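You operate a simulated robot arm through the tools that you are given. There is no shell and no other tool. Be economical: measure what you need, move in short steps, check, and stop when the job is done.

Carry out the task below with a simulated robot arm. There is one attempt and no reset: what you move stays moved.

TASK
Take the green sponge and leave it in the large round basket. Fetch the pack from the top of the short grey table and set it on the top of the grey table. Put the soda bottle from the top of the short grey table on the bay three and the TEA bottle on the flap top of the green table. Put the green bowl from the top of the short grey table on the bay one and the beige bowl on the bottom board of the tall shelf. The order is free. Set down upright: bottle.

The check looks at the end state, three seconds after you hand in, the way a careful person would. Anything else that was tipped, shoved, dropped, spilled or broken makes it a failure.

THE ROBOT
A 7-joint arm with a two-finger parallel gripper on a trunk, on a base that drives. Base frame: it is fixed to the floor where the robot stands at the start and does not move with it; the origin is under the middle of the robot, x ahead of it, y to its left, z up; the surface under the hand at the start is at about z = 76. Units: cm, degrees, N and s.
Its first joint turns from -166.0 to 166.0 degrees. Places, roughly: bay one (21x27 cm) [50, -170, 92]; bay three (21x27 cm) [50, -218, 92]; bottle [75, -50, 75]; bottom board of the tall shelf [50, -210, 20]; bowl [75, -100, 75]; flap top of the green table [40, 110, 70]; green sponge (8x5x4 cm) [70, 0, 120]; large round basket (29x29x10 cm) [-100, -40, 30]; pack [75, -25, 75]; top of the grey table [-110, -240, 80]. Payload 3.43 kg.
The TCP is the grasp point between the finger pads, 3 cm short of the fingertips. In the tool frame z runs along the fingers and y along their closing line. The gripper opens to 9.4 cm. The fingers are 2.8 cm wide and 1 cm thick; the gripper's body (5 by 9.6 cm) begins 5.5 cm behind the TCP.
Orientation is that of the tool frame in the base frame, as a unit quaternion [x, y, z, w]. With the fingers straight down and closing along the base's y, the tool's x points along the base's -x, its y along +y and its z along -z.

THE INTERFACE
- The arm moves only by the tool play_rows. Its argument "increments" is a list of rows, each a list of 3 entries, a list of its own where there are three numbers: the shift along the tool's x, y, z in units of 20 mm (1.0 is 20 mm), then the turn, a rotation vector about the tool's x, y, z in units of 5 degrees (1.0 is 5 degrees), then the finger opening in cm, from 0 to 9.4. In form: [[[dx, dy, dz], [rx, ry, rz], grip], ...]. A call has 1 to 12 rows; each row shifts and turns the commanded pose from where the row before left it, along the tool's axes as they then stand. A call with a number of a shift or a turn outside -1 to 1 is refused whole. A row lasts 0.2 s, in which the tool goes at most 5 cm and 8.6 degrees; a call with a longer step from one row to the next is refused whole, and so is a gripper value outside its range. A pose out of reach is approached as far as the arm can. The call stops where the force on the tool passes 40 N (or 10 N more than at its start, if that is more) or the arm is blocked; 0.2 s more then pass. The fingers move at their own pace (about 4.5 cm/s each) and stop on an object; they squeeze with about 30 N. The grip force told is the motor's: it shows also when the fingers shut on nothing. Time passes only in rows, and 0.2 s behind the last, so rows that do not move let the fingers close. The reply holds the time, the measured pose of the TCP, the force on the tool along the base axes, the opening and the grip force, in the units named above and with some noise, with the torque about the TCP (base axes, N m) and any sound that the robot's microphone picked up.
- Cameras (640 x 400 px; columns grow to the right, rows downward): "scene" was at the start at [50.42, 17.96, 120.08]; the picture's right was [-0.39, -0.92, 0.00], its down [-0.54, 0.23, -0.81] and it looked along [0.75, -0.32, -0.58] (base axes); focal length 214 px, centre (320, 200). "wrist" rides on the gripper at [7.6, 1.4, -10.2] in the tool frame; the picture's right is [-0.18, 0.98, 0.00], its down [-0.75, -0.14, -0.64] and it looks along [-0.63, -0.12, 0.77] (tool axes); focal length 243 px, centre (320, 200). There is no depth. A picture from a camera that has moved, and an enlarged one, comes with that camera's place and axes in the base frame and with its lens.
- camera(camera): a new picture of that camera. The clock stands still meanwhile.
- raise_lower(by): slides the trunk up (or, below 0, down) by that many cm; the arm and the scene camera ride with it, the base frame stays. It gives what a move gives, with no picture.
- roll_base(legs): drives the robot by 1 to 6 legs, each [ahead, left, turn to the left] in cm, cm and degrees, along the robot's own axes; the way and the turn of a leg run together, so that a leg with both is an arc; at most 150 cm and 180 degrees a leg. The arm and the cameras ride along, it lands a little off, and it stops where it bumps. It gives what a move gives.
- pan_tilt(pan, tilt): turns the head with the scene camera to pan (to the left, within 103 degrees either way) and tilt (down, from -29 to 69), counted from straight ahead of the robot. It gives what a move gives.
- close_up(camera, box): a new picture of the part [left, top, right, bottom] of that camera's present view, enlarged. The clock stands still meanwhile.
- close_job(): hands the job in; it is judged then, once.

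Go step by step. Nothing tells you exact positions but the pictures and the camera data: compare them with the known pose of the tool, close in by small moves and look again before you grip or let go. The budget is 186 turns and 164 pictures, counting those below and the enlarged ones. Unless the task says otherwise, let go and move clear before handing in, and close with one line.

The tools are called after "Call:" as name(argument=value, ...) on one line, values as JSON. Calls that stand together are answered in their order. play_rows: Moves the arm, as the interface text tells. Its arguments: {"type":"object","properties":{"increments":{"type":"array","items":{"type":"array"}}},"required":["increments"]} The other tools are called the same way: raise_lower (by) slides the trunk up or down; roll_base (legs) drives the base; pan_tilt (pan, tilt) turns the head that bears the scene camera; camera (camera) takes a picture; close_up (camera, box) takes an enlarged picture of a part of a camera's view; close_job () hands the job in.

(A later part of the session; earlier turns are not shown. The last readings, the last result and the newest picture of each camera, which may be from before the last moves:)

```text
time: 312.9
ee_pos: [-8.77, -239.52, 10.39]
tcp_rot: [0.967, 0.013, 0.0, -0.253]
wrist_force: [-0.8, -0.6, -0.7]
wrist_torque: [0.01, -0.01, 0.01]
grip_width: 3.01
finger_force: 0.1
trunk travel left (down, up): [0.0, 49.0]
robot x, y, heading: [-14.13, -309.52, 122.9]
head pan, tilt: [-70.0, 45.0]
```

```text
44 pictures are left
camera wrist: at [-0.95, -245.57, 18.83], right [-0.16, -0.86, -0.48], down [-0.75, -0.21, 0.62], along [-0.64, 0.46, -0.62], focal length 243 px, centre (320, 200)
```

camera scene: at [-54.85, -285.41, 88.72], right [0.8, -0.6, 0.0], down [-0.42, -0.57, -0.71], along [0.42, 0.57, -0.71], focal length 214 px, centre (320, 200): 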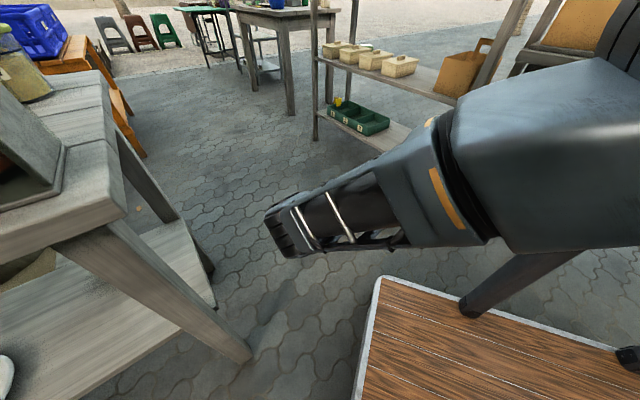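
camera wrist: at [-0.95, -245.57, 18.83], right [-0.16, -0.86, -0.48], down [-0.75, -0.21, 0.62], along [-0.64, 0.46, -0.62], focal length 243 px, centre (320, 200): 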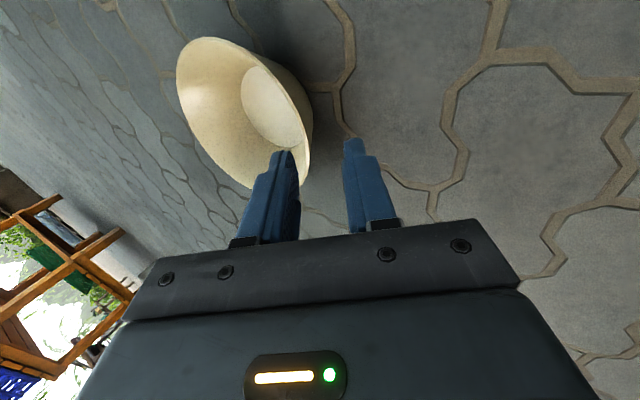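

Call:
play_rows(increments=[[[0, -0.2, 0.61], [0, 0, 0], 3], [[0, -0.2, 0.61], [0, 0, 0], 3], [[0, 0, 0.8], [0, 0, 0], 3], [[0, 0, 0.8], [0, 0, 0], 3], [[0, 0, 0.7], [0, 0, 0], 3], [[0, 0, 0], [0, 0, 0], 3]])

Call:
camera(camera="wrist")

```text
time: 314.4
ee_pos: [-9.54, -236.77, 7.47]
tcp_rot: [0.967, 0.014, 0.0, -0.253]
wrist_force: [1.2, -0.5, 0.2]
wrist_torque: [0.0, -0.01, -0.02]
grip_width: 2.99
finger_force: 0.1
out of reach, approached as far as the arm can: row 4, 5
trunk travel left (down, up): [0.0, 49.0]
robot x, y, heading: [-13.98, -309.38, 123.0]
head pan, tilt: [-70.0, 45.0]
```

```text
43 pictures are left
camera wrist: at [-1.79, -242.77, 15.78], right [-0.16, -0.86, -0.48], down [-0.75, -0.21, 0.62], along [-0.64, 0.46, -0.62], focal length 243 px, centre (320, 200)
```

wrist: 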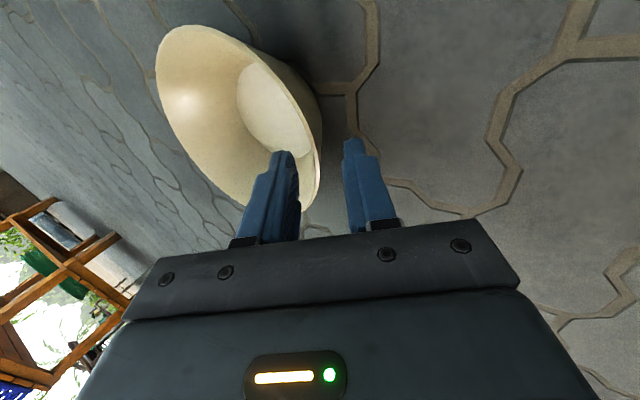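

Still 3 cm short; closer again.

Call:
play_rows(increments=[[[0, 0.5, -0.86], [0, 0, 0], 3], [[0, 0.5, -0.86], [0, 0, 0], 3], [[0.6, 0.87, -0.49], [0, 0, 0], 3], [[0.6, 0.87, -0.49], [0, 0, 0], 3], [[0.6, 0.87, -0.49], [0, 0, 0], 3], [[0.6, 0.87, -0.49], [0, 0, 0], 3], [[0.4, 0, 0], [0, 0, 0], 3]])

Call:
roll_base(legs=[[10, 0, 0]])

Call:
camera(camera="wrist")

```text
time: 315.9
ee_pos: [-3.62, -247.92, 9.54]
tcp_rot: [0.967, 0.014, 0.001, -0.254]
wrist_force: [0.5, 0.1, -0.8]
wrist_torque: [0.01, 0.01, -0.01]
grip_width: 2.99
finger_force: 0.0
trunk travel left (down, up): [0.0, 49.0]
robot x, y, heading: [-14.34, -309.7, 123.2]
head pan, tilt: [-70.0, 45.0]
```

```text
time: 317.1
ee_pos: [-9.13, -239.53, 9.5]
tcp_rot: [0.968, 0.013, 0.001, -0.252]
wrist_force: [-0.1, 0.4, 0.0]
wrist_torque: [0.02, 0.01, -0.02]
grip_width: 3.0
finger_force: 0.0
trunk travel left (down, up): [0.0, 49.0]
robot x, y, heading: [-19.28, -301.27, 122.9]
head pan, tilt: [-70.0, 45.0]
```

```text
42 pictures are left
camera wrist: at [-1.34, -245.62, 17.84], right [-0.16, -0.86, -0.48], down [-0.75, -0.21, 0.62], along [-0.64, 0.46, -0.62], focal length 243 px, centre (320, 200)
```

wrist: 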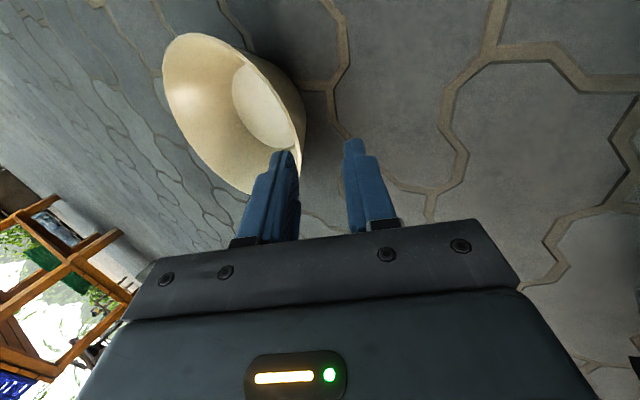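

Call:
play_rows(increments=[[[0, -0.31, 0.42], [0, 0, 0], 3], [[0, -0.31, 0.42], [0, 0, 0], 3], [[0, 0, 0.8], [0, 0, 0], 3], [[0, 0, 0.8], [0, 0, 0], 3], [[0, 0, 0.7], [0, 0, 0], 3], [[0, 0, 0], [0, 0, 0], 3]])

Call:
camera(camera="wrist")

```text
time: 318.5
ee_pos: [-10.0, -235.44, 5.51]
tcp_rot: [0.967, 0.013, 0.001, -0.253]
wrist_force: [0.7, -0.6, 0.1]
wrist_torque: [-0.01, 0.01, 0.03]
grip_width: 3.02
finger_force: 0.1
out of reach, approached as far as the arm can: row 5
trunk travel left (down, up): [0.0, 49.0]
robot x, y, heading: [-19.07, -301.22, 122.9]
head pan, tilt: [-70.0, 45.0]
```

```text
41 pictures are left
camera wrist: at [-2.16, -241.55, 13.86], right [-0.16, -0.86, -0.48], down [-0.75, -0.21, 0.62], along [-0.64, 0.46, -0.62], focal length 243 px, centre (320, 200)
```

wrist: 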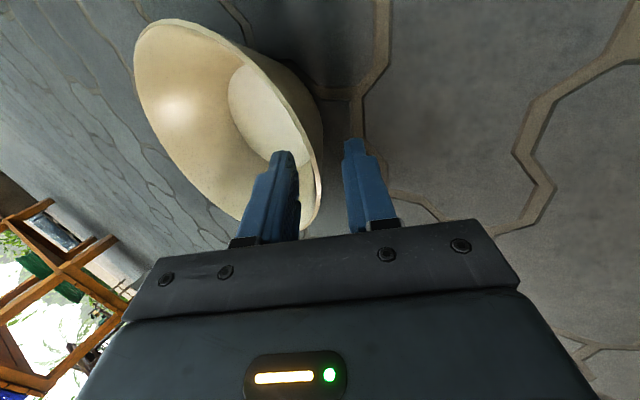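

The wall is now deep between the fingers. I close, lift with the trunk, and check the hold.

Call:
play_rows(increments=[[[0, 0, 0], [0, 0, 0], 0], [[0, 0, 0], [0, 0, 0], 0], [[0, 0, 0], [0, 0, 0], 0], [[0, 0, 0], [0, 0, 0], 0], [[0, 0, 0], [0, 0, 0], 0]])

Call:
raise_lower(by=31)

Call:
camera(camera="wrist")

```text
time: 319.7
ee_pos: [-10.09, -235.35, 5.55]
tcp_rot: [0.967, 0.014, 0.0, -0.254]
wrist_force: [-1.6, 1.7, 4.3]
wrist_torque: [0.26, -0.17, 0.19]
grip_width: 0.67
finger_force: 29.7
trunk travel left (down, up): [0.0, 49.0]
robot x, y, heading: [-19.48, -301.27, 123.1]
head pan, tilt: [-70.0, 45.0]
```

```text
time: 322.8
ee_pos: [-10.07, -235.45, 36.48]
tcp_rot: [0.967, 0.013, 0.001, -0.253]
wrist_force: [-0.6, -0.4, -3.4]
wrist_torque: [-0.16, 0.05, -0.02]
grip_width: 0.67
finger_force: 30.0
trunk travel left (down, up): [-31.0, 18.0]
robot x, y, heading: [-19.49, -301.0, 123.1]
head pan, tilt: [-70.0, 45.0]
```

```text
40 pictures are left
camera wrist: at [-2.14, -241.55, 44.86], right [-0.16, -0.86, -0.48], down [-0.75, -0.21, 0.62], along [-0.64, 0.46, -0.62], focal length 243 px, centre (320, 200)
```

wrist: 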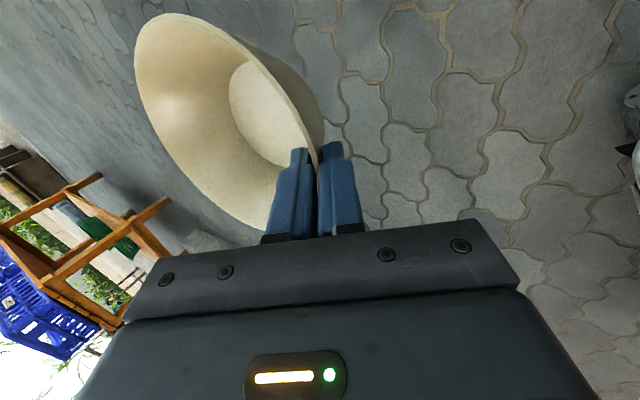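

A much deeper hold. Now quickly: forward, turn right, and check before entering the shelf.

Call:
roll_base(legs=[[18.2, -11.8, 0], [0, 0, -33]])

Call:
camera(camera="scene")

Call:
camera(camera="wrist")

```text
time: 326.1
ee_pos: [24.56, -229.68, 36.48]
tcp_rot: [0.931, -0.264, 0.074, -0.241]
wrist_force: [0.5, -0.5, -2.1]
wrist_torque: [-0.08, 0.09, -0.03]
grip_width: 0.67
finger_force: 30.2
trunk travel left (down, up): [-31.0, 18.0]
robot x, y, heading: [-20.04, -279.56, 89.9]
head pan, tilt: [-70.0, 45.0]
```

```text
39 pictures are left
camera scene: at [-32.97, -234.51, 119.72], right [0.34, -0.94, 0.0], down [-0.67, -0.24, -0.71], along [0.67, 0.24, -0.71], focal length 214 px, centre (320, 200)
```

scene: 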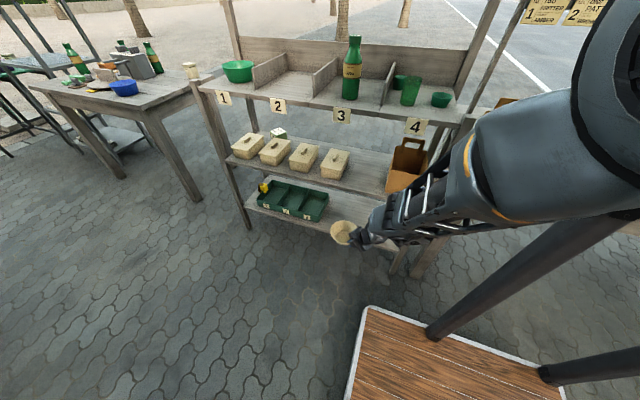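

```text
38 pictures are left
camera wrist: at [27.79, -238.97, 44.86], right [-0.6, -0.63, -0.48], down [-0.75, 0.24, 0.62], along [-0.28, 0.74, -0.62], focal length 243 px, centre (320, 200)
```

wrist: 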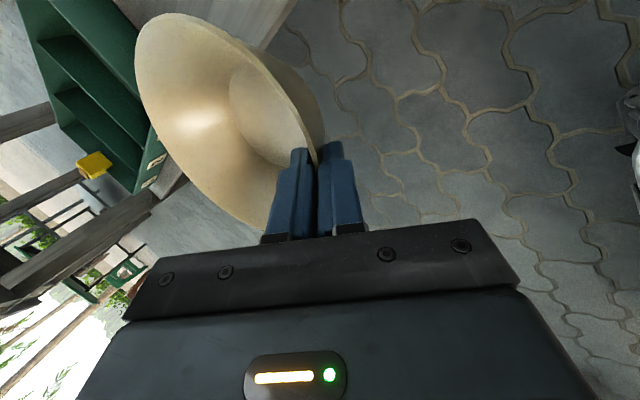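

Both earlier items still stand well. I lower 6.5 cm so the wrist passes beneath the middle board, then slide right into the shelf.

Call:
raise_lower(by=-6.5)

Call:
roll_base(legs=[[0, -12, 0]])

Call:
camera(camera="scene")

Call:
camera(camera="wrist")

```text
time: 327.1
ee_pos: [24.46, -229.62, 29.95]
tcp_rot: [0.931, -0.264, 0.073, -0.242]
wrist_force: [-0.6, -0.3, -2.5]
wrist_torque: [-0.11, 0.12, 0.01]
grip_width: 0.66
finger_force: 30.0
trunk travel left (down, up): [-24.5, 24.5]
robot x, y, heading: [-19.39, -279.21, 89.9]
head pan, tilt: [-70.0, 45.0]
```

```text
time: 328.3
ee_pos: [36.41, -229.6, 30.03]
tcp_rot: [0.931, -0.263, 0.072, -0.242]
wrist_force: [0.3, -0.1, -3.0]
wrist_torque: [-0.12, 0.12, 0.01]
grip_width: 0.68
finger_force: 30.3
trunk travel left (down, up): [-24.5, 24.5]
robot x, y, heading: [-7.57, -279.68, 89.7]
head pan, tilt: [-70.0, 45.0]
```

```text
37 pictures are left
camera scene: at [-21.08, -234.58, 113.22], right [0.34, -0.94, 0.0], down [-0.67, -0.24, -0.71], along [0.67, 0.24, -0.71], focal length 214 px, centre (320, 200)
```

scene: 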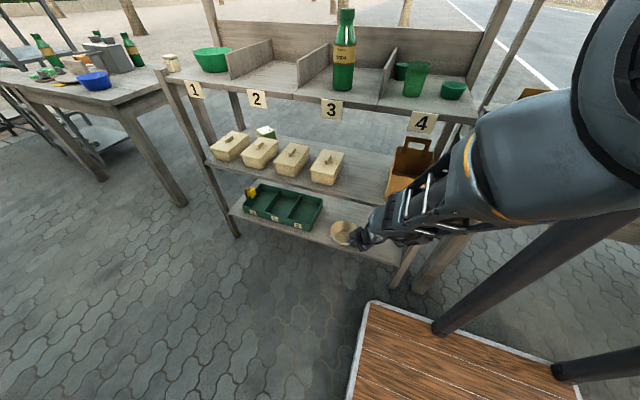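

```text
36 pictures are left
camera wrist: at [39.68, -238.93, 38.36], right [-0.6, -0.64, -0.48], down [-0.75, 0.24, 0.62], along [-0.28, 0.74, -0.62], focal length 243 px, centre (320, 200)
```

wrist: 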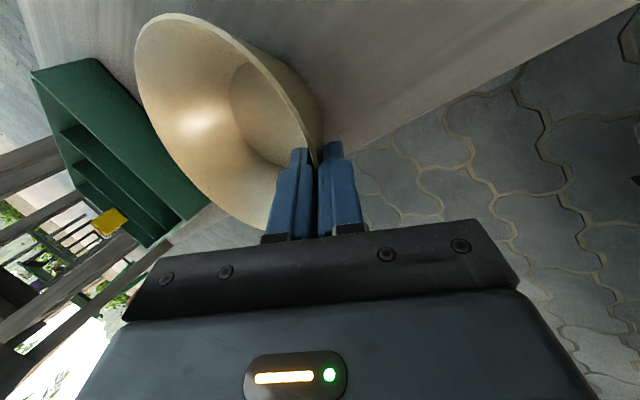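

The bowl is over the board, front edge x≈35.4. Another 5 cm in, then lower gently.

Call:
roll_base(legs=[[0, -5, 0]])

Call:
raise_lower(by=-1.5)

Call:
close_up(camera="scene", box=[260, 140, 440, 280])

```text
time: 329.2
ee_pos: [41.55, -229.7, 29.95]
tcp_rot: [0.931, -0.263, 0.073, -0.243]
wrist_force: [0.0, -0.4, -2.7]
wrist_torque: [-0.12, 0.12, -0.02]
grip_width: 0.63
finger_force: 30.1
trunk travel left (down, up): [-24.5, 24.5]
robot x, y, heading: [-2.88, -279.28, 89.8]
head pan, tilt: [-70.0, 45.0]
```

```text
time: 329.9
ee_pos: [41.75, -229.61, 28.57]
tcp_rot: [0.931, -0.263, 0.075, -0.243]
wrist_force: [9.6, -1.1, 24.2]
wrist_torque: [0.45, -0.73, -0.25]
grip_width: 0.68
finger_force: 30.7
trunk travel left (down, up): [-23.0, 26.0]
robot x, y, heading: [-2.32, -279.56, 89.7]
head pan, tilt: [-70.0, 45.0]
```

```text
2.86 times, centred on (350, 210) of scene
camera zoom: at [-16.04, -234.62, 111.75], right [0.34, -0.94, 0.0], down [-0.67, -0.24, -0.71], along [0.67, 0.24, -0.71], focal length 613 px, centre (234, 171)
```

zoom: 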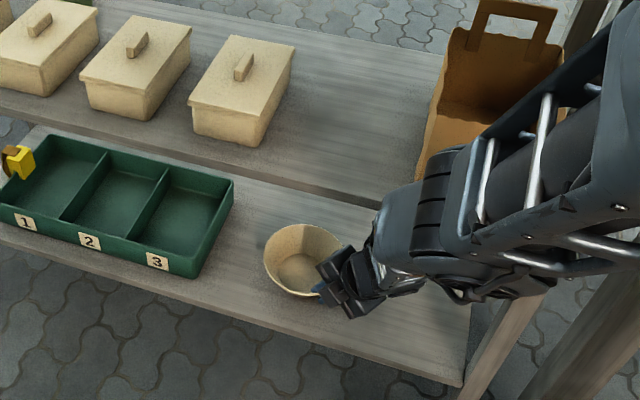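

The bowl touches the board. I ease 0.3 cm, open, and pull the fingers out along the wall.

Call:
raise_lower(by=-0.2)

Call:
play_rows(increments=[[[0, 0, 0], [0, 0, 0], 1.5], [[0, 0, 0], [0, 0, 0], 3], [[0, 0, 0], [0, 0, 0], 3], [[0, 0, 0], [0, 0, 0], 3], [[0, 0, -0.3], [0, 0, 0], 3], [[0, 0, -0.4], [0, 0, 0], 3], [[0, 0, -0.5], [0, 0, 0], 3], [[0, 0, -0.5], [0, 0, 0], 3]])

Call:
camera(camera="wrist")

```text
time: 330.4
ee_pos: [41.52, -229.51, 28.48]
tcp_rot: [0.93, -0.264, 0.074, -0.244]
wrist_force: [11.6, -2.6, 32.5]
wrist_torque: [0.84, -0.8, -0.45]
grip_width: 0.72
finger_force: 29.9
trunk travel left (down, up): [-22.8, 26.2]
robot x, y, heading: [-2.43, -279.81, 89.7]
head pan, tilt: [-70.0, 45.0]
```

```text
time: 332.2
ee_pos: [40.64, -231.13, 31.26]
tcp_rot: [0.931, -0.264, 0.074, -0.243]
wrist_force: [0.1, -1.1, -0.4]
wrist_torque: [0.01, -0.05, -0.01]
grip_width: 3.0
finger_force: 0.1
trunk travel left (down, up): [-22.8, 26.2]
robot x, y, heading: [-2.73, -279.57, 89.6]
head pan, tilt: [-70.0, 45.0]
```

```text
34 pictures are left
camera wrist: at [43.93, -240.41, 39.6], right [-0.6, -0.63, -0.48], down [-0.75, 0.24, 0.62], along [-0.28, 0.74, -0.62], focal length 243 px, centre (320, 200)
```

wrist: 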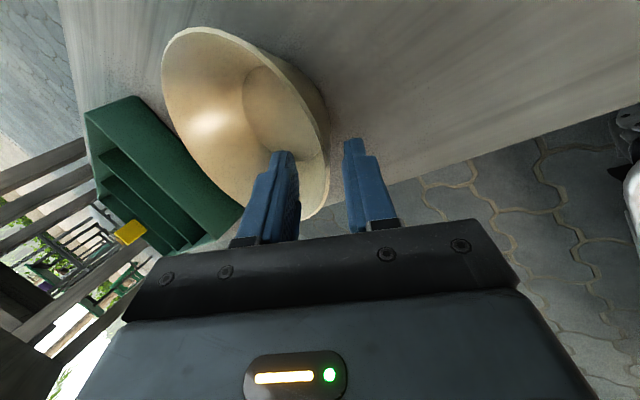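

The bowl stands on the bottom board. The fingertips are just above the rim; a little higher, then I slide straight out with the base.

Call:
play_rows(increments=[[[0, 0, -0.5], [0, 0, 0], 3]])

Call:
roll_base(legs=[[-2, 22, 0]])

Call:
camera(camera="scene")

```text
time: 332.6
ee_pos: [40.38, -231.56, 32.14]
tcp_rot: [0.931, -0.263, 0.073, -0.242]
wrist_force: [-0.1, -0.2, -0.2]
wrist_torque: [0.02, 0.02, 0.0]
grip_width: 2.99
finger_force: 0.1
trunk travel left (down, up): [-22.8, 26.2]
robot x, y, heading: [-2.6, -279.23, 89.9]
head pan, tilt: [-70.0, 45.0]
```

```text
time: 334.3
ee_pos: [17.87, -233.3, 32.01]
tcp_rot: [0.932, -0.261, 0.073, -0.241]
wrist_force: [0.1, -0.3, 0.3]
wrist_torque: [-0.01, -0.01, 0.0]
grip_width: 2.97
finger_force: 0.1
trunk travel left (down, up): [-22.8, 26.2]
robot x, y, heading: [-24.92, -281.39, 90.3]
head pan, tilt: [-70.0, 45.0]
```

```text
33 pictures are left
camera scene: at [-38.58, -236.59, 111.52], right [0.34, -0.94, 0.0], down [-0.66, -0.24, -0.71], along [0.66, 0.24, -0.71], focal length 214 px, centre (320, 200)
```

scene: 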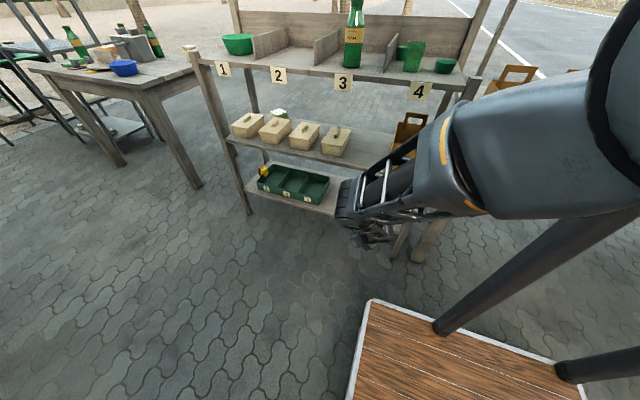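

Now the TEA bottle. I raise the trunk, bring the arm up and back to its neutral vertical orientation, then drive up the corridor.

Call:
raise_lower(by=26.2)

Call:
play_rows(increments=[[[0, -0.43, -0.9], [-0.5, 0, 0], 7], [[0, -0.39, -0.92], [-0.5, 0, 0], 7], [[0, -0.35, -0.94], [-0.5, 0, 0], 7], [[0, -0.3, -0.95], [-0.5, 0, 0], 7], [[0, -0.26, -0.96], [-0.5, 0, 0], 7], [[0, -0.22, -0.97], [-0.5, 0, 0], 7], [[0, -0.18, -0.98], [-0.5, 0, 0], 7], [[0, -0.14, -0.99], [-0.5, 0, 0], 7], [[0, -0.1, -0.99], [-0.5, 0, 0], 7], [[0, -0.06, -1], [-0.5, 0, 0], 7], [[0, -0.02, -1], [-0.5, 0, 0], 7], [[0, 0, -1], [-0.4, 0, 0], 7]])

Call:
play_rows(increments=[[[0, 0, -1], [0, 0, 0.8], 7], [[0, 0, -1], [0, 0, 0.8], 7], [[0, 0, -1], [0, 0, 0.8], 7], [[0, 0, -1], [0, 0, 0.8], 7], [[0, 0, -1], [0, 0, 0.8], 7], [[0, 0, -1], [0, 0, 0.8], 7], [[0, 0, -1], [0, 0, 0.8], 7], [[0, 0, -1], [0, 0, 0.8], 7], [[0, 0, -1], [0, 0, 0.8], 7], [[0, 0, -1], [0, 0, 0.8], 7], [[0, 0, -1], [0, 0, 0.8], 7], [[0, 0, -1], [0, 0, 0.8], 7]])

Call:
play_rows(increments=[[[0, 0, -0.6], [0, 0, 0.8], 7], [[0, 0, -0.6], [0, 0, 0.8], 7], [[0, 0, -0.6], [0, 0, 0.8], 7], [[0, 0, -0.6], [0, 0, 0.8], 7], [[0, 0, -0.6], [0, 0, 0.8], 7], [[0, 0, -0.6], [0, 0, 0.8], 7], [[0, 0, -0.6], [0, 0, 0.8], 7], [[0, 0, -0.6], [0, 0, 0.8], 7], [[0, 0, -0.6], [0, 0, 0.8], 7], [[0, 0, -0.6], [0, 0, 0.8], 7]])

Call:
close_up(camera="scene", box=[180, 0, 500, 240])

```text
time: 337.0
ee_pos: [17.81, -233.26, 58.31]
tcp_rot: [0.931, -0.261, 0.073, -0.243]
wrist_force: [0.6, -0.1, 0.2]
wrist_torque: [0.02, 0.02, 0.01]
grip_width: 3.01
finger_force: 0.0
trunk travel left (down, up): [-49.0, 0.0]
robot x, y, heading: [-24.89, -281.11, 90.1]
head pan, tilt: [-70.0, 45.0]
```

```text
time: 339.6
ee_pos: [16.87, -234.54, 82.23]
tcp_rot: [0.963, -0.271, 0.004, 0.004]
wrist_force: [0.5, 0.1, 0.5]
wrist_torque: [-0.04, 0.0, 0.03]
grip_width: 7.02
finger_force: 0.0
trunk travel left (down, up): [-49.0, 0.0]
robot x, y, heading: [-24.93, -281.51, 89.8]
head pan, tilt: [-70.0, 45.0]
```

```text
time: 342.2
ee_pos: [16.57, -234.39, 106.26]
tcp_rot: [0.769, -0.639, 0.004, 0.001]
wrist_force: [0.3, 0.1, -0.2]
wrist_torque: [-0.02, 0.01, 0.0]
grip_width: 6.99
finger_force: 0.1
trunk travel left (down, up): [-49.0, 0.0]
robot x, y, heading: [-24.83, -281.52, 89.8]
head pan, tilt: [-70.0, 45.0]
```

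```text
time: 344.4
ee_pos: [16.64, -234.17, 118.26]
tcp_rot: [-0.504, 0.864, -0.005, -0.001]
wrist_force: [-0.1, 0.2, -0.1]
wrist_torque: [-0.01, -0.02, -0.02]
grip_width: 7.01
finger_force: 0.0
trunk travel left (down, up): [-49.0, 0.0]
robot x, y, heading: [-25.06, -281.45, 90.2]
head pan, tilt: [-70.0, 45.0]
```

```text
1.67 times, centred on (340, 120) of scene
camera zoom: at [-38.57, -236.58, 137.72], right [0.34, -0.94, 0.0], down [-0.66, -0.24, -0.71], along [0.66, 0.24, -0.71], focal length 358 px, centre (287, 333)
```

zoom: 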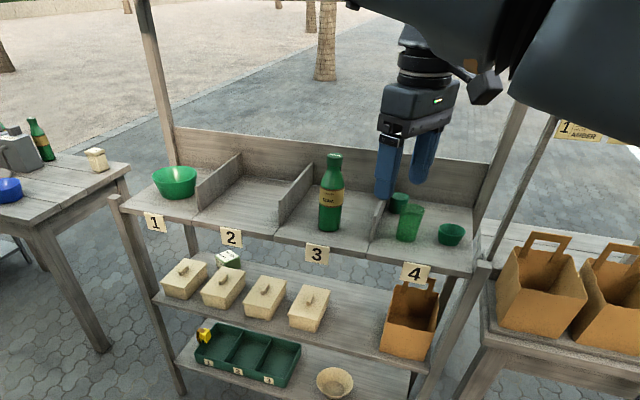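

All three placed items look right: green bowl in bay 1, SODA in bay 3, beige bowl on the bottom board. I drive up to the low table for the TEA bottle.

Call:
roll_base(legs=[[111, -3, 0], [111, -3, 0], [0, 0, -56], [31.5, 11.9, 0]])

Call:
play_rows(increments=[[[-0.74, -0.67, 0], [0, 0, 0], 7], [[-0.74, -0.67, 0], [0, 0, 0], 7], [[-0.74, -0.67, 0], [0, 0, 0], 7], [[-0.74, -0.67, 0], [0, 0, 0], 7], [[-0.74, -0.67, 0], [0, 0, 0], 7], [[-0.74, -0.67, 0], [0, 0, 0], 7], [[-0.74, -0.67, 0], [0, 0, 0], 7], [[-0.74, -0.67, 0], [0, 0, 0], 7], [[-0.74, -0.67, 0], [0, 0, 0], 7], [[-0.74, -0.67, 0], [0, 0, 0], 7]])

Call:
pan_tilt(pan=-35, tilt=45)

Call:
camera(camera="scene")

Call:
camera(camera="wrist")

```text
time: 359.4
ee_pos: [65.85, -45.7, 118.18]
tcp_rot: [-0.028, 1.0, -0.005, -0.001]
wrist_force: [0.2, 0.5, -0.3]
wrist_torque: [0.0, -0.01, -0.04]
grip_width: 6.99
finger_force: 0.2
trunk travel left (down, up): [-49.0, 0.0]
robot x, y, heading: [3.75, -36.18, 32.4]
head pan, tilt: [-70.0, 45.0]
```

```text
time: 361.6
ee_pos: [81.49, -58.14, 118.24]
tcp_rot: [-0.029, 1.0, -0.004, -0.001]
wrist_force: [0.7, -0.3, 0.5]
wrist_torque: [-0.02, 0.0, -0.01]
grip_width: 6.99
finger_force: 0.1
trunk travel left (down, up): [-49.0, 0.0]
robot x, y, heading: [3.6, -35.87, 32.6]
head pan, tilt: [-70.0, 45.0]
```

```text
time: 362.7
ee_pos: [81.38, -58.3, 118.35]
tcp_rot: [-0.027, 1.0, -0.004, -0.002]
wrist_force: [-0.1, 0.5, 0.7]
wrist_torque: [0.01, 0.02, -0.02]
grip_width: 6.99
finger_force: 0.0
trunk travel left (down, up): [-49.0, 0.0]
robot x, y, heading: [3.6, -36.24, 32.8]
head pan, tilt: [-35.0, 45.0]
```

```text
31 pictures are left
camera scene: at [35.98, 4.14, 137.72], right [-0.04, -1.0, 0.0], down [-0.71, 0.03, -0.71], along [0.71, -0.03, -0.71], focal length 214 px, centre (320, 200)
```

scene: 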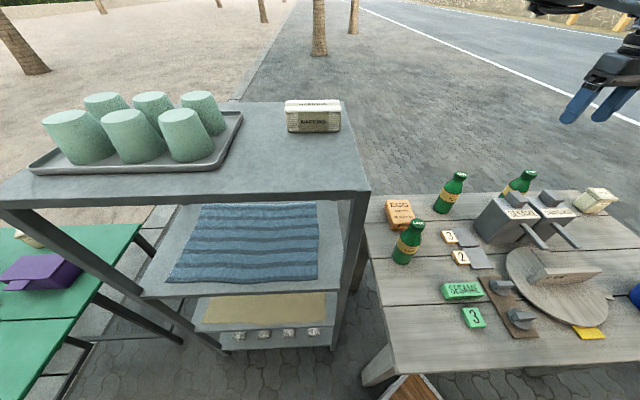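

```text
30 pictures are left
camera wrist: at [73.92, -57.2, 128.62], right [0.13, 0.99, -0.01], down [0.76, -0.09, 0.64], along [0.63, -0.09, -0.77], focal length 243 px, centre (320, 200)
```

wrist: 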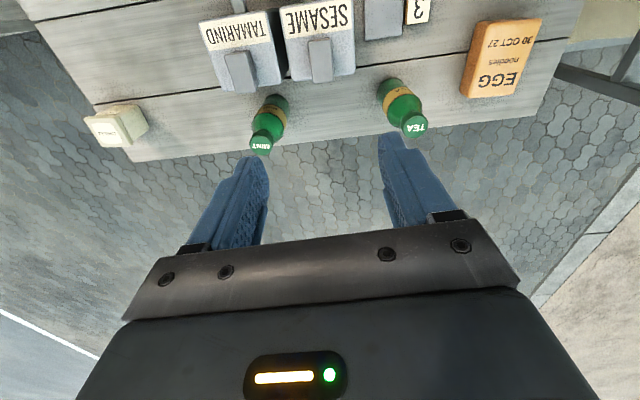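

The fourth bottle is MINT; TEA stands at about (89.4, -46). I move over it and lower partway.

Call:
play_rows(increments=[[[-0.72, 0.99, 0], [0, 0, 0], 7], [[-0.72, 0.99, 0], [0, 0, 0], 7], [[-0.72, 0.99, 0], [0, 0, 0], 7], [[-0.72, 0.99, 0], [0, 0, 0], 7], [[-0.72, 0.99, 0], [0, 0, 0], 7], [[-0.72, 0.99, 0], [0, 0, 0], 7], [[0, 0, 1], [0, 0, 0], 7], [[0, 0, 1], [0, 0, 0], 7], [[0, 0, 1], [0, 0, 0], 7], [[0, 0, 1], [0, 0, 0], 7], [[0, 0, 1], [0, 0, 0], 7], [[0, 0, 1], [0, 0, 0], 7]])

Call:
camera(camera="wrist")

Call:
close_up(camera="scene", box=[360, 120, 560, 280])

```text
time: 365.3
ee_pos: [89.34, -45.93, 106.23]
tcp_rot: [-0.027, 1.0, -0.004, -0.001]
wrist_force: [0.0, 0.2, -0.3]
wrist_torque: [0.01, 0.0, 0.02]
grip_width: 7.01
finger_force: 0.1
trunk travel left (down, up): [-49.0, 0.0]
robot x, y, heading: [3.7, -36.17, 32.7]
head pan, tilt: [-35.0, 45.0]
```

```text
29 pictures are left
camera wrist: at [81.88, -44.95, 116.47], right [0.13, 0.99, -0.01], down [0.76, -0.09, 0.64], along [0.63, -0.09, -0.77], focal length 243 px, centre (320, 200)
```

wrist: 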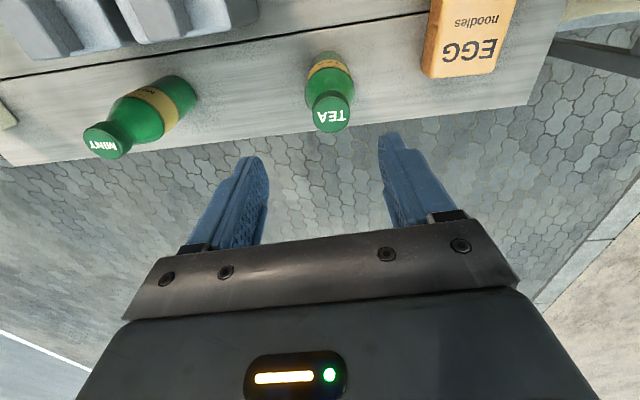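

```text
2.50 times, centred on (460, 200) of scene
camera zoom: at [35.97, 4.15, 137.72], right [-0.04, -1.0, 0.0], down [-0.71, 0.03, -0.71], along [0.71, -0.03, -0.71], focal length 536 px, centre (-30, 200)
```

zoom: 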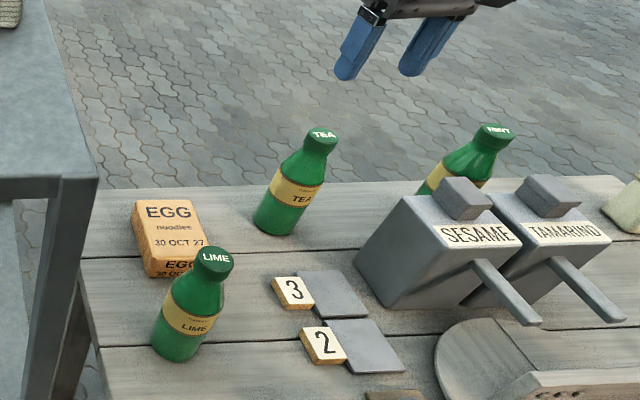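

TEA's cap is at (89.4, -45.2). I shift slightly and lower onto the neck, then grip and lift.

Call:
play_rows(increments=[[[0, 0.35, 0.6], [0, 0, 0], 7], [[0, 0, 1], [0, 0, 0], 7], [[0, 0, 1], [0, 0, 0], 7], [[0, 0, 1], [0, 0, 0], 7], [[0, 0, 1], [0, 0, 0], 7], [[0, 0, 1], [0, 0, 0], 7], [[0, 0, 0.8], [0, 0, 0], 7], [[0, 0, 0.8], [0, 0, 0], 7], [[0, 0, 0], [0, 0, 0], 7]])

Call:
camera(camera="wrist")

```text
time: 367.3
ee_pos: [89.19, -45.51, 91.65]
tcp_rot: [-0.027, 1.0, -0.005, -0.002]
wrist_force: [-0.2, -0.5, -0.2]
wrist_torque: [-0.04, -0.03, 0.0]
grip_width: 6.97
finger_force: 0.0
trunk travel left (down, up): [-49.0, 0.0]
robot x, y, heading: [3.48, -36.35, 32.7]
head pan, tilt: [-35.0, 45.0]
```

```text
27 pictures are left
camera wrist: at [81.68, -44.4, 101.99], right [0.13, 0.99, -0.01], down [0.76, -0.09, 0.64], along [0.63, -0.09, -0.77], focal length 243 px, centre (320, 200)
```

wrist: 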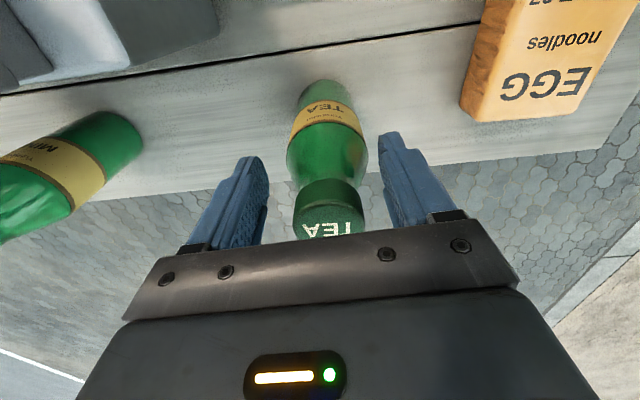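

Grip the TEA neck and lift.

Call:
play_rows(increments=[[[0, 0, 0], [0, 0, 0], 1.5], [[0, 0, 0], [0, 0, 0], 1.5], [[0, 0, 0], [0, 0, 0], 1.5], [[0, 0, 0], [0, 0, 0], 1.5], [[0, 0, 0], [0, 0, 0], 1.5], [[0, 0, -0.2], [0, 0, 0], 1.5], [[0, 0, -0.4], [0, 0, 0], 1.5], [[0, 0, -0.7], [0, 0, 0], 1.5], [[0, 0, -0.8], [0, 0, 0], 1.5], [[0, 0, -0.8], [0, 0, 0], 1.5], [[0, 0, -0.8], [0, 0, 0], 1.5], [[0, 0, -0.8], [0, 0, 0], 1.5]])

Call:
play_rows(increments=[[[0.6, 0, -0.8], [0, 0, 0], 1.5], [[0.6, 0, -0.8], [0, 0, 0], 1.5], [[0.6, 0, -0.8], [0, 0, 0], 1.5], [[0.6, 0, -0.8], [0, 0, 0], 1.5], [[0.6, 0, -0.8], [0, 0, 0], 1.5], [[0.6, 0, -0.8], [0, 0, 0], 1.5], [[0.6, 0, -0.8], [0, 0, 0], 1.5], [[0.6, 0, -0.8], [0, 0, 0], 1.5], [[0.6, 0, -0.8], [0, 0, 0], 1.5], [[0.6, 0, -0.8], [0, 0, 0], 1.5], [[0.6, 0, -0.8], [0, 0, 0], 1.5], [[0.6, 0, -0.8], [0, 0, 0], 1.5]])

Call:
camera(camera="wrist")

```text
time: 369.9
ee_pos: [89.4, -45.3, 100.69]
tcp_rot: [-0.027, 1.0, -0.005, -0.002]
wrist_force: [0.0, 0.0, -2.9]
wrist_torque: [-0.03, 0.03, 0.0]
grip_width: 4.55
finger_force: 29.5
trunk travel left (down, up): [-49.0, 0.0]
robot x, y, heading: [3.77, -36.54, 32.5]
head pan, tilt: [-35.0, 45.0]
```

```text
time: 372.5
ee_pos: [74.93, -45.92, 119.94]
tcp_rot: [-0.029, 1.0, -0.004, -0.001]
wrist_force: [0.9, -0.7, -3.5]
wrist_torque: [-0.02, 0.02, 0.03]
grip_width: 4.55
finger_force: 30.3
trunk travel left (down, up): [-49.0, 0.0]
robot x, y, heading: [3.93, -36.74, 32.7]
head pan, tilt: [-35.0, 45.0]
```

```text
26 pictures are left
camera wrist: at [67.45, -44.95, 130.2], right [0.13, 0.99, -0.01], down [0.76, -0.09, 0.64], along [0.63, -0.09, -0.77], focal length 243 px, centre (320, 200)
```

wrist: 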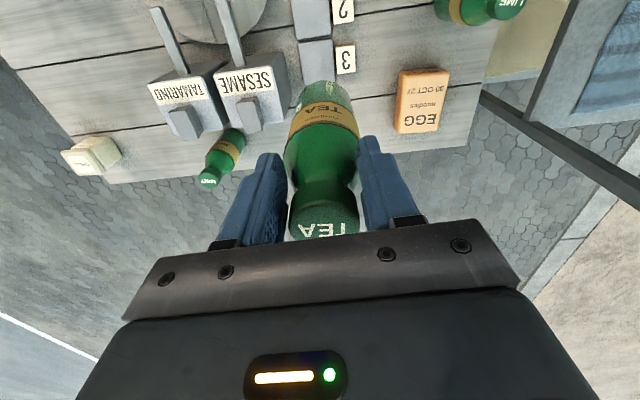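

TEA is held firmly. I back out, turn left, and drive up to the green table's flap (x 20–59, y 74–141).

Call:
roll_base(legs=[[-24.4, 15.6, 0], [0, 0, 37.5], [93, 30.7, 0]])

Call:
pan_tilt(pan=-30, tilt=35)

Call:
camera(camera="scene")

```text
time: 380.9
ee_pos: [41.56, 95.48, 119.95]
tcp_rot: [-0.341, 0.94, -0.005, -0.001]
wrist_force: [-0.1, -0.6, -3.7]
wrist_torque: [-0.05, 0.02, -0.01]
grip_width: 4.49
finger_force: 29.7
trunk travel left (down, up): [-49.0, 0.0]
robot x, y, heading: [-21.37, 60.41, 69.4]
head pan, tilt: [-35.0, 45.0]
```

```text
time: 381.6
ee_pos: [41.54, 95.45, 119.83]
tcp_rot: [-0.341, 0.94, -0.004, 0.0]
wrist_force: [-0.3, -0.6, -3.4]
wrist_torque: [-0.03, -0.03, -0.02]
grip_width: 4.48
finger_force: 29.8
trunk travel left (down, up): [-49.0, 0.0]
robot x, y, heading: [-21.37, 60.54, 69.2]
head pan, tilt: [-30.0, 35.0]
```

```text
25 pictures are left
camera scene: at [-19.64, 113.2, 139.19], right [0.63, -0.77, 0.0], down [-0.44, -0.36, -0.82], along [0.63, 0.52, -0.57], focal length 214 px, centre (320, 200)
```

scene: 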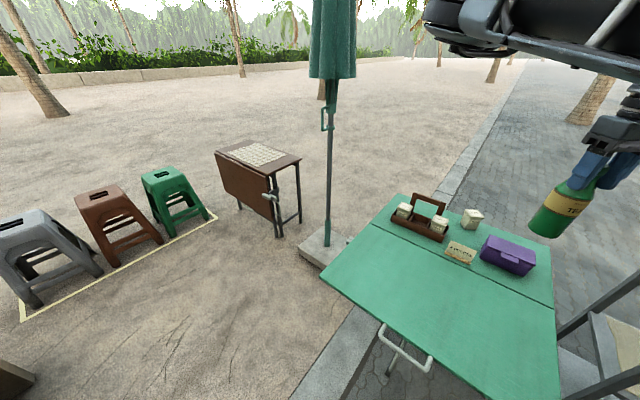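

The flap (x 17–57, y 77–145) is right below. I lower with the trunk to just above it, then feel for contact.

Call:
raise_lower(by=-32)

Call:
play_rows(increments=[[[0, 0, 0.25], [0, 0, 0], 1.5], [[0, 0, 0.2], [0, 0, 0], 1.5], [[0, 0, 0.2], [0, 0, 0], 1.5]])

Call:
camera(camera="scene")

```text
time: 384.7
ee_pos: [41.56, 95.43, 87.92]
tcp_rot: [-0.341, 0.94, -0.005, 0.0]
wrist_force: [0.1, -0.1, -3.2]
wrist_torque: [0.03, 0.06, -0.01]
grip_width: 4.46
finger_force: 29.8
trunk travel left (down, up): [-17.0, 32.0]
robot x, y, heading: [-21.51, 60.49, 69.6]
head pan, tilt: [-30.0, 35.0]
```

```text
time: 385.5
ee_pos: [41.55, 95.36, 86.55]
tcp_rot: [-0.341, 0.94, -0.005, 0.0]
wrist_force: [0.3, 0.3, -4.1]
wrist_torque: [-0.01, 0.04, -0.03]
grip_width: 4.44
finger_force: 30.2
trunk travel left (down, up): [-17.0, 32.0]
robot x, y, heading: [-21.63, 60.73, 69.4]
head pan, tilt: [-30.0, 35.0]
```

```text
24 pictures are left
camera scene: at [-19.65, 113.2, 107.2], right [0.63, -0.77, 0.0], down [-0.44, -0.36, -0.82], along [0.63, 0.52, -0.57], focal length 214 px, centre (320, 200)
```

scene: 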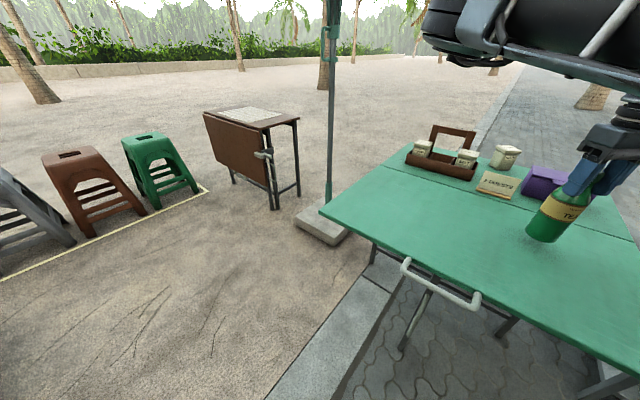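

Call:
play_rows(increments=[[[0, 0, 0.1], [0, 0, 0], 1.5], [[0, 0, 0.1], [0, 0, 0], 1.5], [[0, 0, 0.1], [0, 0, 0], 1.5]])

Call:
play_rows(increments=[[[0, 0, 0.1], [0, 0, 0], 1.5], [[0, 0, 0.1], [0, 0, 0], 1.5]])

Call:
play_rows(increments=[[[0, 0, 0.1], [0, 0, 0], 1.5], [[0, 0, 0.1], [0, 0, 0], 1.5]])

```text
time: 386.3
ee_pos: [41.52, 95.5, 85.92]
tcp_rot: [-0.341, 0.94, -0.005, -0.001]
wrist_force: [-0.2, 1.0, -2.9]
wrist_torque: [-0.05, 0.01, 0.03]
grip_width: 4.45
finger_force: 30.0
trunk travel left (down, up): [-17.0, 32.0]
robot x, y, heading: [-21.51, 60.9, 69.5]
head pan, tilt: [-30.0, 35.0]
```

```text
time: 386.9
ee_pos: [41.53, 95.54, 85.63]
tcp_rot: [-0.342, 0.94, -0.005, 0.0]
wrist_force: [0.5, 0.0, -2.4]
wrist_torque: [-0.05, 0.04, -0.02]
grip_width: 4.46
finger_force: 29.9
trunk travel left (down, up): [-17.0, 32.0]
robot x, y, heading: [-21.32, 60.64, 69.2]
head pan, tilt: [-30.0, 35.0]
```

```text
time: 387.5
ee_pos: [41.56, 95.37, 85.15]
tcp_rot: [-0.341, 0.94, -0.004, 0.0]
wrist_force: [-0.2, -0.7, -2.8]
wrist_torque: [-0.02, 0.06, 0.0]
grip_width: 4.46
finger_force: 29.9
trunk travel left (down, up): [-17.0, 32.0]
robot x, y, heading: [-21.1, 60.8, 69.4]
head pan, tilt: [-30.0, 35.0]
```

Call:
play_rows(increments=[[[0, 0, 0.1], [0, 0, 0], 1.5], [[0, 0, 0.1], [0, 0, 0], 1.5]])

Call:
play_rows(increments=[[[0, 0, 0.1], [0, 0, 0], 1.5], [[0, 0, 0.1], [0, 0, 0], 1.5]])

Call:
close_up(camera="scene", box=[480, 130, 640, 270])

```text
time: 388.1
ee_pos: [41.42, 95.44, 84.77]
tcp_rot: [-0.34, 0.94, -0.004, 0.001]
wrist_force: [-0.4, -0.5, -3.7]
wrist_torque: [-0.04, 0.03, 0.02]
grip_width: 4.47
finger_force: 29.7
trunk travel left (down, up): [-17.0, 32.0]
robot x, y, heading: [-21.13, 60.59, 69.2]
head pan, tilt: [-30.0, 35.0]
```

```text
time: 388.7
ee_pos: [41.5, 95.45, 84.39]
tcp_rot: [-0.341, 0.94, -0.005, -0.001]
wrist_force: [0.5, -0.3, -2.9]
wrist_torque: [-0.03, 0.01, -0.02]
grip_width: 4.47
finger_force: 30.2
trunk travel left (down, up): [-17.0, 32.0]
robot x, y, heading: [-21.23, 60.68, 69.3]
head pan, tilt: [-30.0, 35.0]
```

```text
2.86 times, centred on (560, 200) of scene
camera zoom: at [-19.65, 113.2, 107.2], right [0.63, -0.77, 0.0], down [-0.44, -0.36, -0.82], along [0.63, 0.52, -0.57], focal length 613 px, centre (-366, 200)
```

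zoom: 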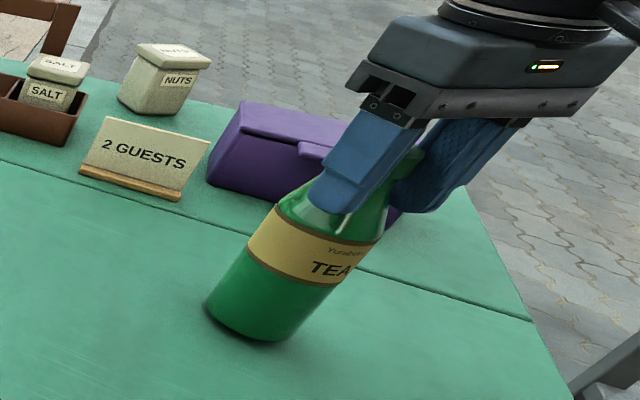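

Call:
play_rows(increments=[[[0, 0, 0.1], [0, 0, 0], 1.5], [[0, 0, 0.1], [0, 0, 0], 1.5], [[0, 0, 0.1], [0, 0, 0], 1.5]])

Call:
play_rows(increments=[[[0, 0, 0.1], [0, 0, 0], 1.5], [[0, 0, 0.1], [0, 0, 0], 1.5], [[0, 0, 0.1], [0, 0, 0], 1.5]])

Call:
play_rows(increments=[[[0, 0, 0.1], [0, 0, 0], 1.5], [[0, 0, 0.1], [0, 0, 0], 1.5]])

```text
time: 389.5
ee_pos: [41.58, 95.37, 83.83]
tcp_rot: [-0.341, 0.94, -0.004, 0.0]
wrist_force: [-3.2, -0.6, 6.5]
wrist_torque: [-0.02, 0.19, 0.04]
grip_width: 4.46
finger_force: 29.5
trunk travel left (down, up): [-17.0, 32.0]
robot x, y, heading: [-21.14, 60.49, 69.5]
head pan, tilt: [-30.0, 35.0]
```

```text
time: 390.2
ee_pos: [41.73, 95.33, 83.77]
tcp_rot: [-0.341, 0.94, -0.005, 0.003]
wrist_force: [-4.5, 1.4, 19.1]
wrist_torque: [0.12, 0.17, 0.03]
grip_width: 4.44
finger_force: 30.3
trunk travel left (down, up): [-17.0, 32.0]
robot x, y, heading: [-21.33, 60.41, 69.6]
head pan, tilt: [-30.0, 35.0]
stopped in row 3: the force on the tool passed its limit at 42 N (the readings are from after the stop); the commanded pose is now the measured one
```

```text
time: 390.7
ee_pos: [41.69, 95.3, 83.66]
tcp_rot: [-0.341, 0.94, -0.006, 0.004]
wrist_force: [-4.2, 1.4, 17.8]
wrist_torque: [0.11, 0.15, 0.02]
grip_width: 4.44
finger_force: 30.2
trunk travel left (down, up): [-17.0, 32.0]
robot x, y, heading: [-21.26, 60.61, 69.4]
head pan, tilt: [-30.0, 35.0]
stopped in row 2: the force on the tool passed its limit at 42 N (the readings are from after the stop); the commanded pose is now the measured one
```

TEA touches the flap. I ease off, open, and rise.

Call:
play_rows(increments=[[[0, 0, -0.06], [0, 0, 0], 1.5], [[0, 0, 0], [0, 0, 0], 5], [[0, 0, 0], [0, 0, 0], 7], [[0, 0, 0], [0, 0, 0], 7], [[0, 0, 0], [0, 0, 0], 7], [[0, 0, -0.5], [0, 0, 0], 7], [[0, 0, -0.5], [0, 0, 0], 7], [[0, 0, -1], [0, 0, 0], 7], [[0, 0, -1], [0, 0, 0], 7], [[0, 0, -1], [0, 0, 0], 7], [[0, 0, -1], [0, 0, 0], 7], [[0, 0, -1], [0, 0, 0], 7]])

Call:
raise_lower(by=32)

Call:
camera(camera="scene")

```text
time: 393.3
ee_pos: [41.59, 95.53, 95.86]
tcp_rot: [-0.341, 0.94, -0.005, 0.003]
wrist_force: [-0.1, -0.5, 1.2]
wrist_torque: [0.01, -0.02, 0.03]
grip_width: 7.02
finger_force: 0.0
trunk travel left (down, up): [-17.0, 32.0]
robot x, y, heading: [-21.57, 60.96, 69.4]
head pan, tilt: [-30.0, 35.0]
```

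```text
time: 396.5
ee_pos: [41.54, 95.47, 127.87]
tcp_rot: [-0.341, 0.94, -0.006, 0.003]
wrist_force: [-0.5, 0.1, 0.1]
wrist_torque: [0.03, -0.01, -0.03]
grip_width: 7.0
finger_force: 0.1
trunk travel left (down, up): [-49.0, 0.0]
robot x, y, heading: [-21.51, 61.06, 69.0]
head pan, tilt: [-30.0, 35.0]
```

```text
22 pictures are left
camera scene: at [-19.67, 113.2, 139.2], right [0.64, -0.77, 0.0], down [-0.44, -0.36, -0.82], along [0.63, 0.52, -0.57], focal length 214 px, centre (320, 200)
```

scene: 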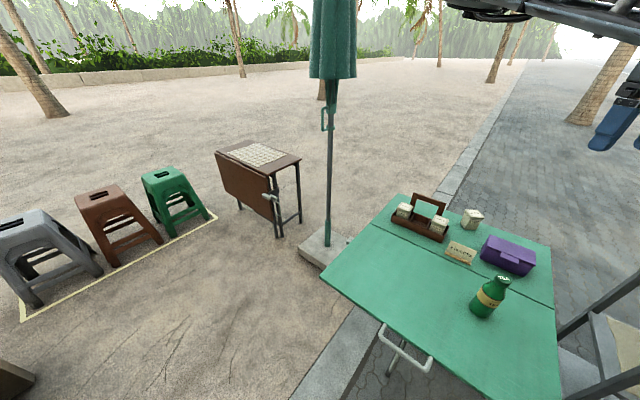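

TEA stands on the flap. Now the EGG pack: next to the high table the arm would collide, and LIME is in front, so I'll first draw the pack along the low table into the free spot where TEA stood, using closed, leaning fingers hooked behind its north edge. Driving back to the table.

Call:
roll_base(legs=[[-67.2, -23.1, 0], [0, 0, -36], [20.2, -13.1, 0]])

Call:
play_rows(increments=[[[-1, 0, 0], [-0.75, 0, 0], 0], [[-1, 0, 0], [-0.75, 0, 0], 0], [[-1, 0, 0], [-0.75, 0, 0], 0], [[-1, 0, 0], [-0.75, 0, 0], 0], [[-1, 0, 0], [-0.75, 0, 0], 0], [[-1, 0, 0], [-0.75, 0, 0], 0], [[-1, 0, 0], [-0.75, 0, 0], 0], [[-0.8, 0, 0], [-0.75, 0, 0], 0]])

Call:
pan_tilt(pan=-35, tilt=45)

Call:
camera(camera="wrist")

Call:
camera(camera="scene")

```text
time: 403.5
ee_pos: [71.57, -19.36, 127.94]
tcp_rot: [-0.033, 0.999, -0.006, 0.002]
wrist_force: [-1.3, -0.2, -0.1]
wrist_torque: [-0.03, 0.02, -0.03]
grip_width: 7.01
finger_force: 0.0
trunk travel left (down, up): [-49.0, 0.0]
robot x, y, heading: [-0.26, -10.63, 33.4]
head pan, tilt: [-30.0, 35.0]
```

```text
time: 405.3
ee_pos: [87.08, -18.19, 127.92]
tcp_rot: [-0.033, 0.967, 0.253, -0.007]
wrist_force: [-0.9, 0.7, -0.3]
wrist_torque: [-0.04, -0.01, 0.0]
grip_width: 0.0
finger_force: 30.1
trunk travel left (down, up): [-49.0, 0.0]
robot x, y, heading: [-0.14, -10.55, 33.3]
head pan, tilt: [-30.0, 35.0]
```

```text
time: 406.0
ee_pos: [87.13, -18.36, 127.87]
tcp_rot: [-0.032, 0.967, 0.253, -0.007]
wrist_force: [-0.2, 0.4, 0.3]
wrist_torque: [0.03, 0.01, 0.03]
grip_width: 0.0
finger_force: 29.6
trunk travel left (down, up): [-49.0, 0.0]
robot x, y, heading: [0.21, -10.48, 33.4]
head pan, tilt: [-35.0, 45.0]
```

```text
21 pictures are left
camera wrist: at [79.84, -22.6, 137.56], right [0.13, 0.87, 0.48], down [0.78, -0.39, 0.49], along [0.61, 0.31, -0.73], focal length 243 px, centre (320, 200)
```

wrist: 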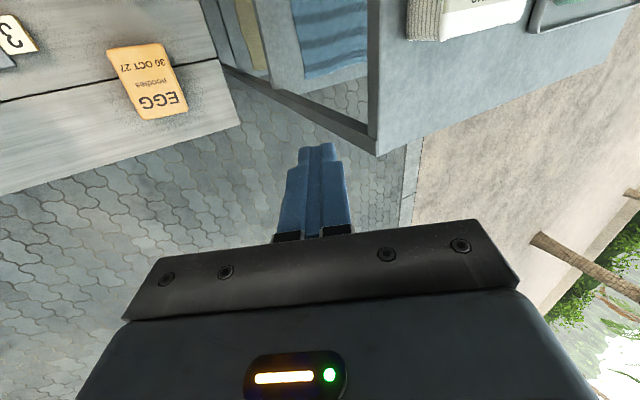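

```text
20 pictures are left
camera scene: at [31.9, 30.31, 137.72], right [-0.03, -1.0, 0.0], down [-0.71, 0.02, -0.71], along [0.71, -0.02, -0.71], focal length 214 px, centre (320, 200)
```

scene: 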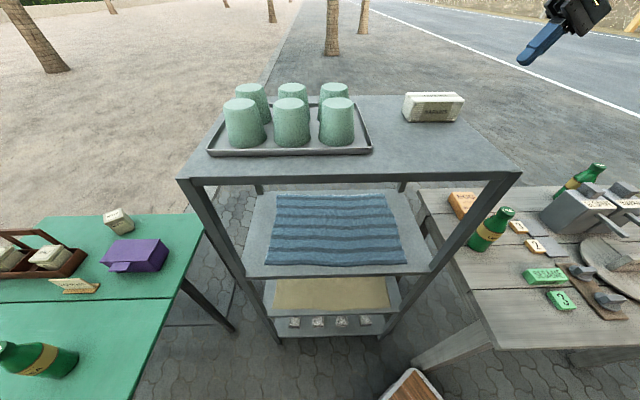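

The pack measures about 11.8 × 8.4 cm, centred at (86, -27.3), so it can be gripped across y. I lean the closed fingers a little more, and lower them just north of it.

Call:
play_rows(increments=[[[0, 0, 0], [-1, 0, 0], 0], [[0, 0, 0], [-1, 0, 0], 0], [[0.3, -0.85, -0.7], [0, 0, 0], 0], [[0, 0, 0], [0, 0, 0], 0]])

Call:
raise_lower(by=-38)

Call:
camera(camera="wrist")

Call:
camera(camera="scene")

```text
time: 407.0
ee_pos: [86.67, -20.63, 127.89]
tcp_rot: [-0.032, 0.941, 0.336, -0.01]
wrist_force: [-0.8, -1.0, 0.4]
wrist_torque: [0.01, 0.0, 0.03]
grip_width: 0.0
finger_force: 30.0
trunk travel left (down, up): [-49.0, 0.0]
robot x, y, heading: [-0.11, -10.44, 33.4]
head pan, tilt: [-35.0, 45.0]
```

```text
time: 410.0
ee_pos: [86.24, -23.23, 106.93]
tcp_rot: [-0.047, 0.948, 0.304, 0.079]
wrist_force: [0.0, 0.9, -0.6]
wrist_torque: [0.04, -0.01, 0.03]
grip_width: 0.02
finger_force: 30.1
trunk travel left (down, up): [-15.3, 33.7]
robot x, y, heading: [0.02, -10.9, 32.9]
head pan, tilt: [-35.0, 45.0]
stopped: the arm was blocked; the commanded pose is now the measured one
```

```text
19 pictures are left
camera wrist: at [77.42, -28.36, 114.65], right [0.05, 0.8, 0.59], down [0.68, -0.46, 0.57], along [0.73, 0.38, -0.57], focal length 243 px, centre (320, 200)
```

wrist: 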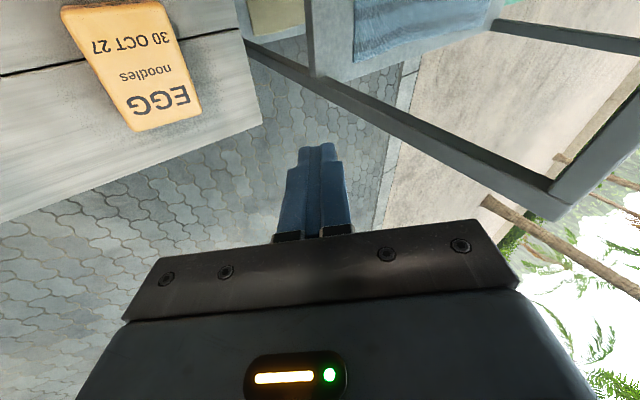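

```text
18 pictures are left
camera scene: at [30.7, 29.01, 104.84], right [-0.04, -1.0, -0.01], down [-0.7, 0.03, -0.71], along [0.71, -0.02, -0.7], focal length 214 px, centre (320, 200)
```

scene: 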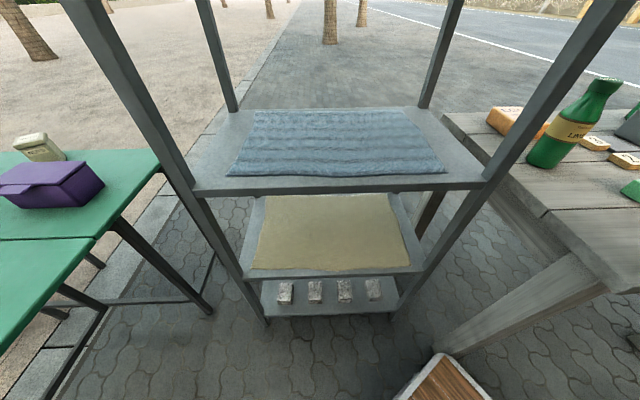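

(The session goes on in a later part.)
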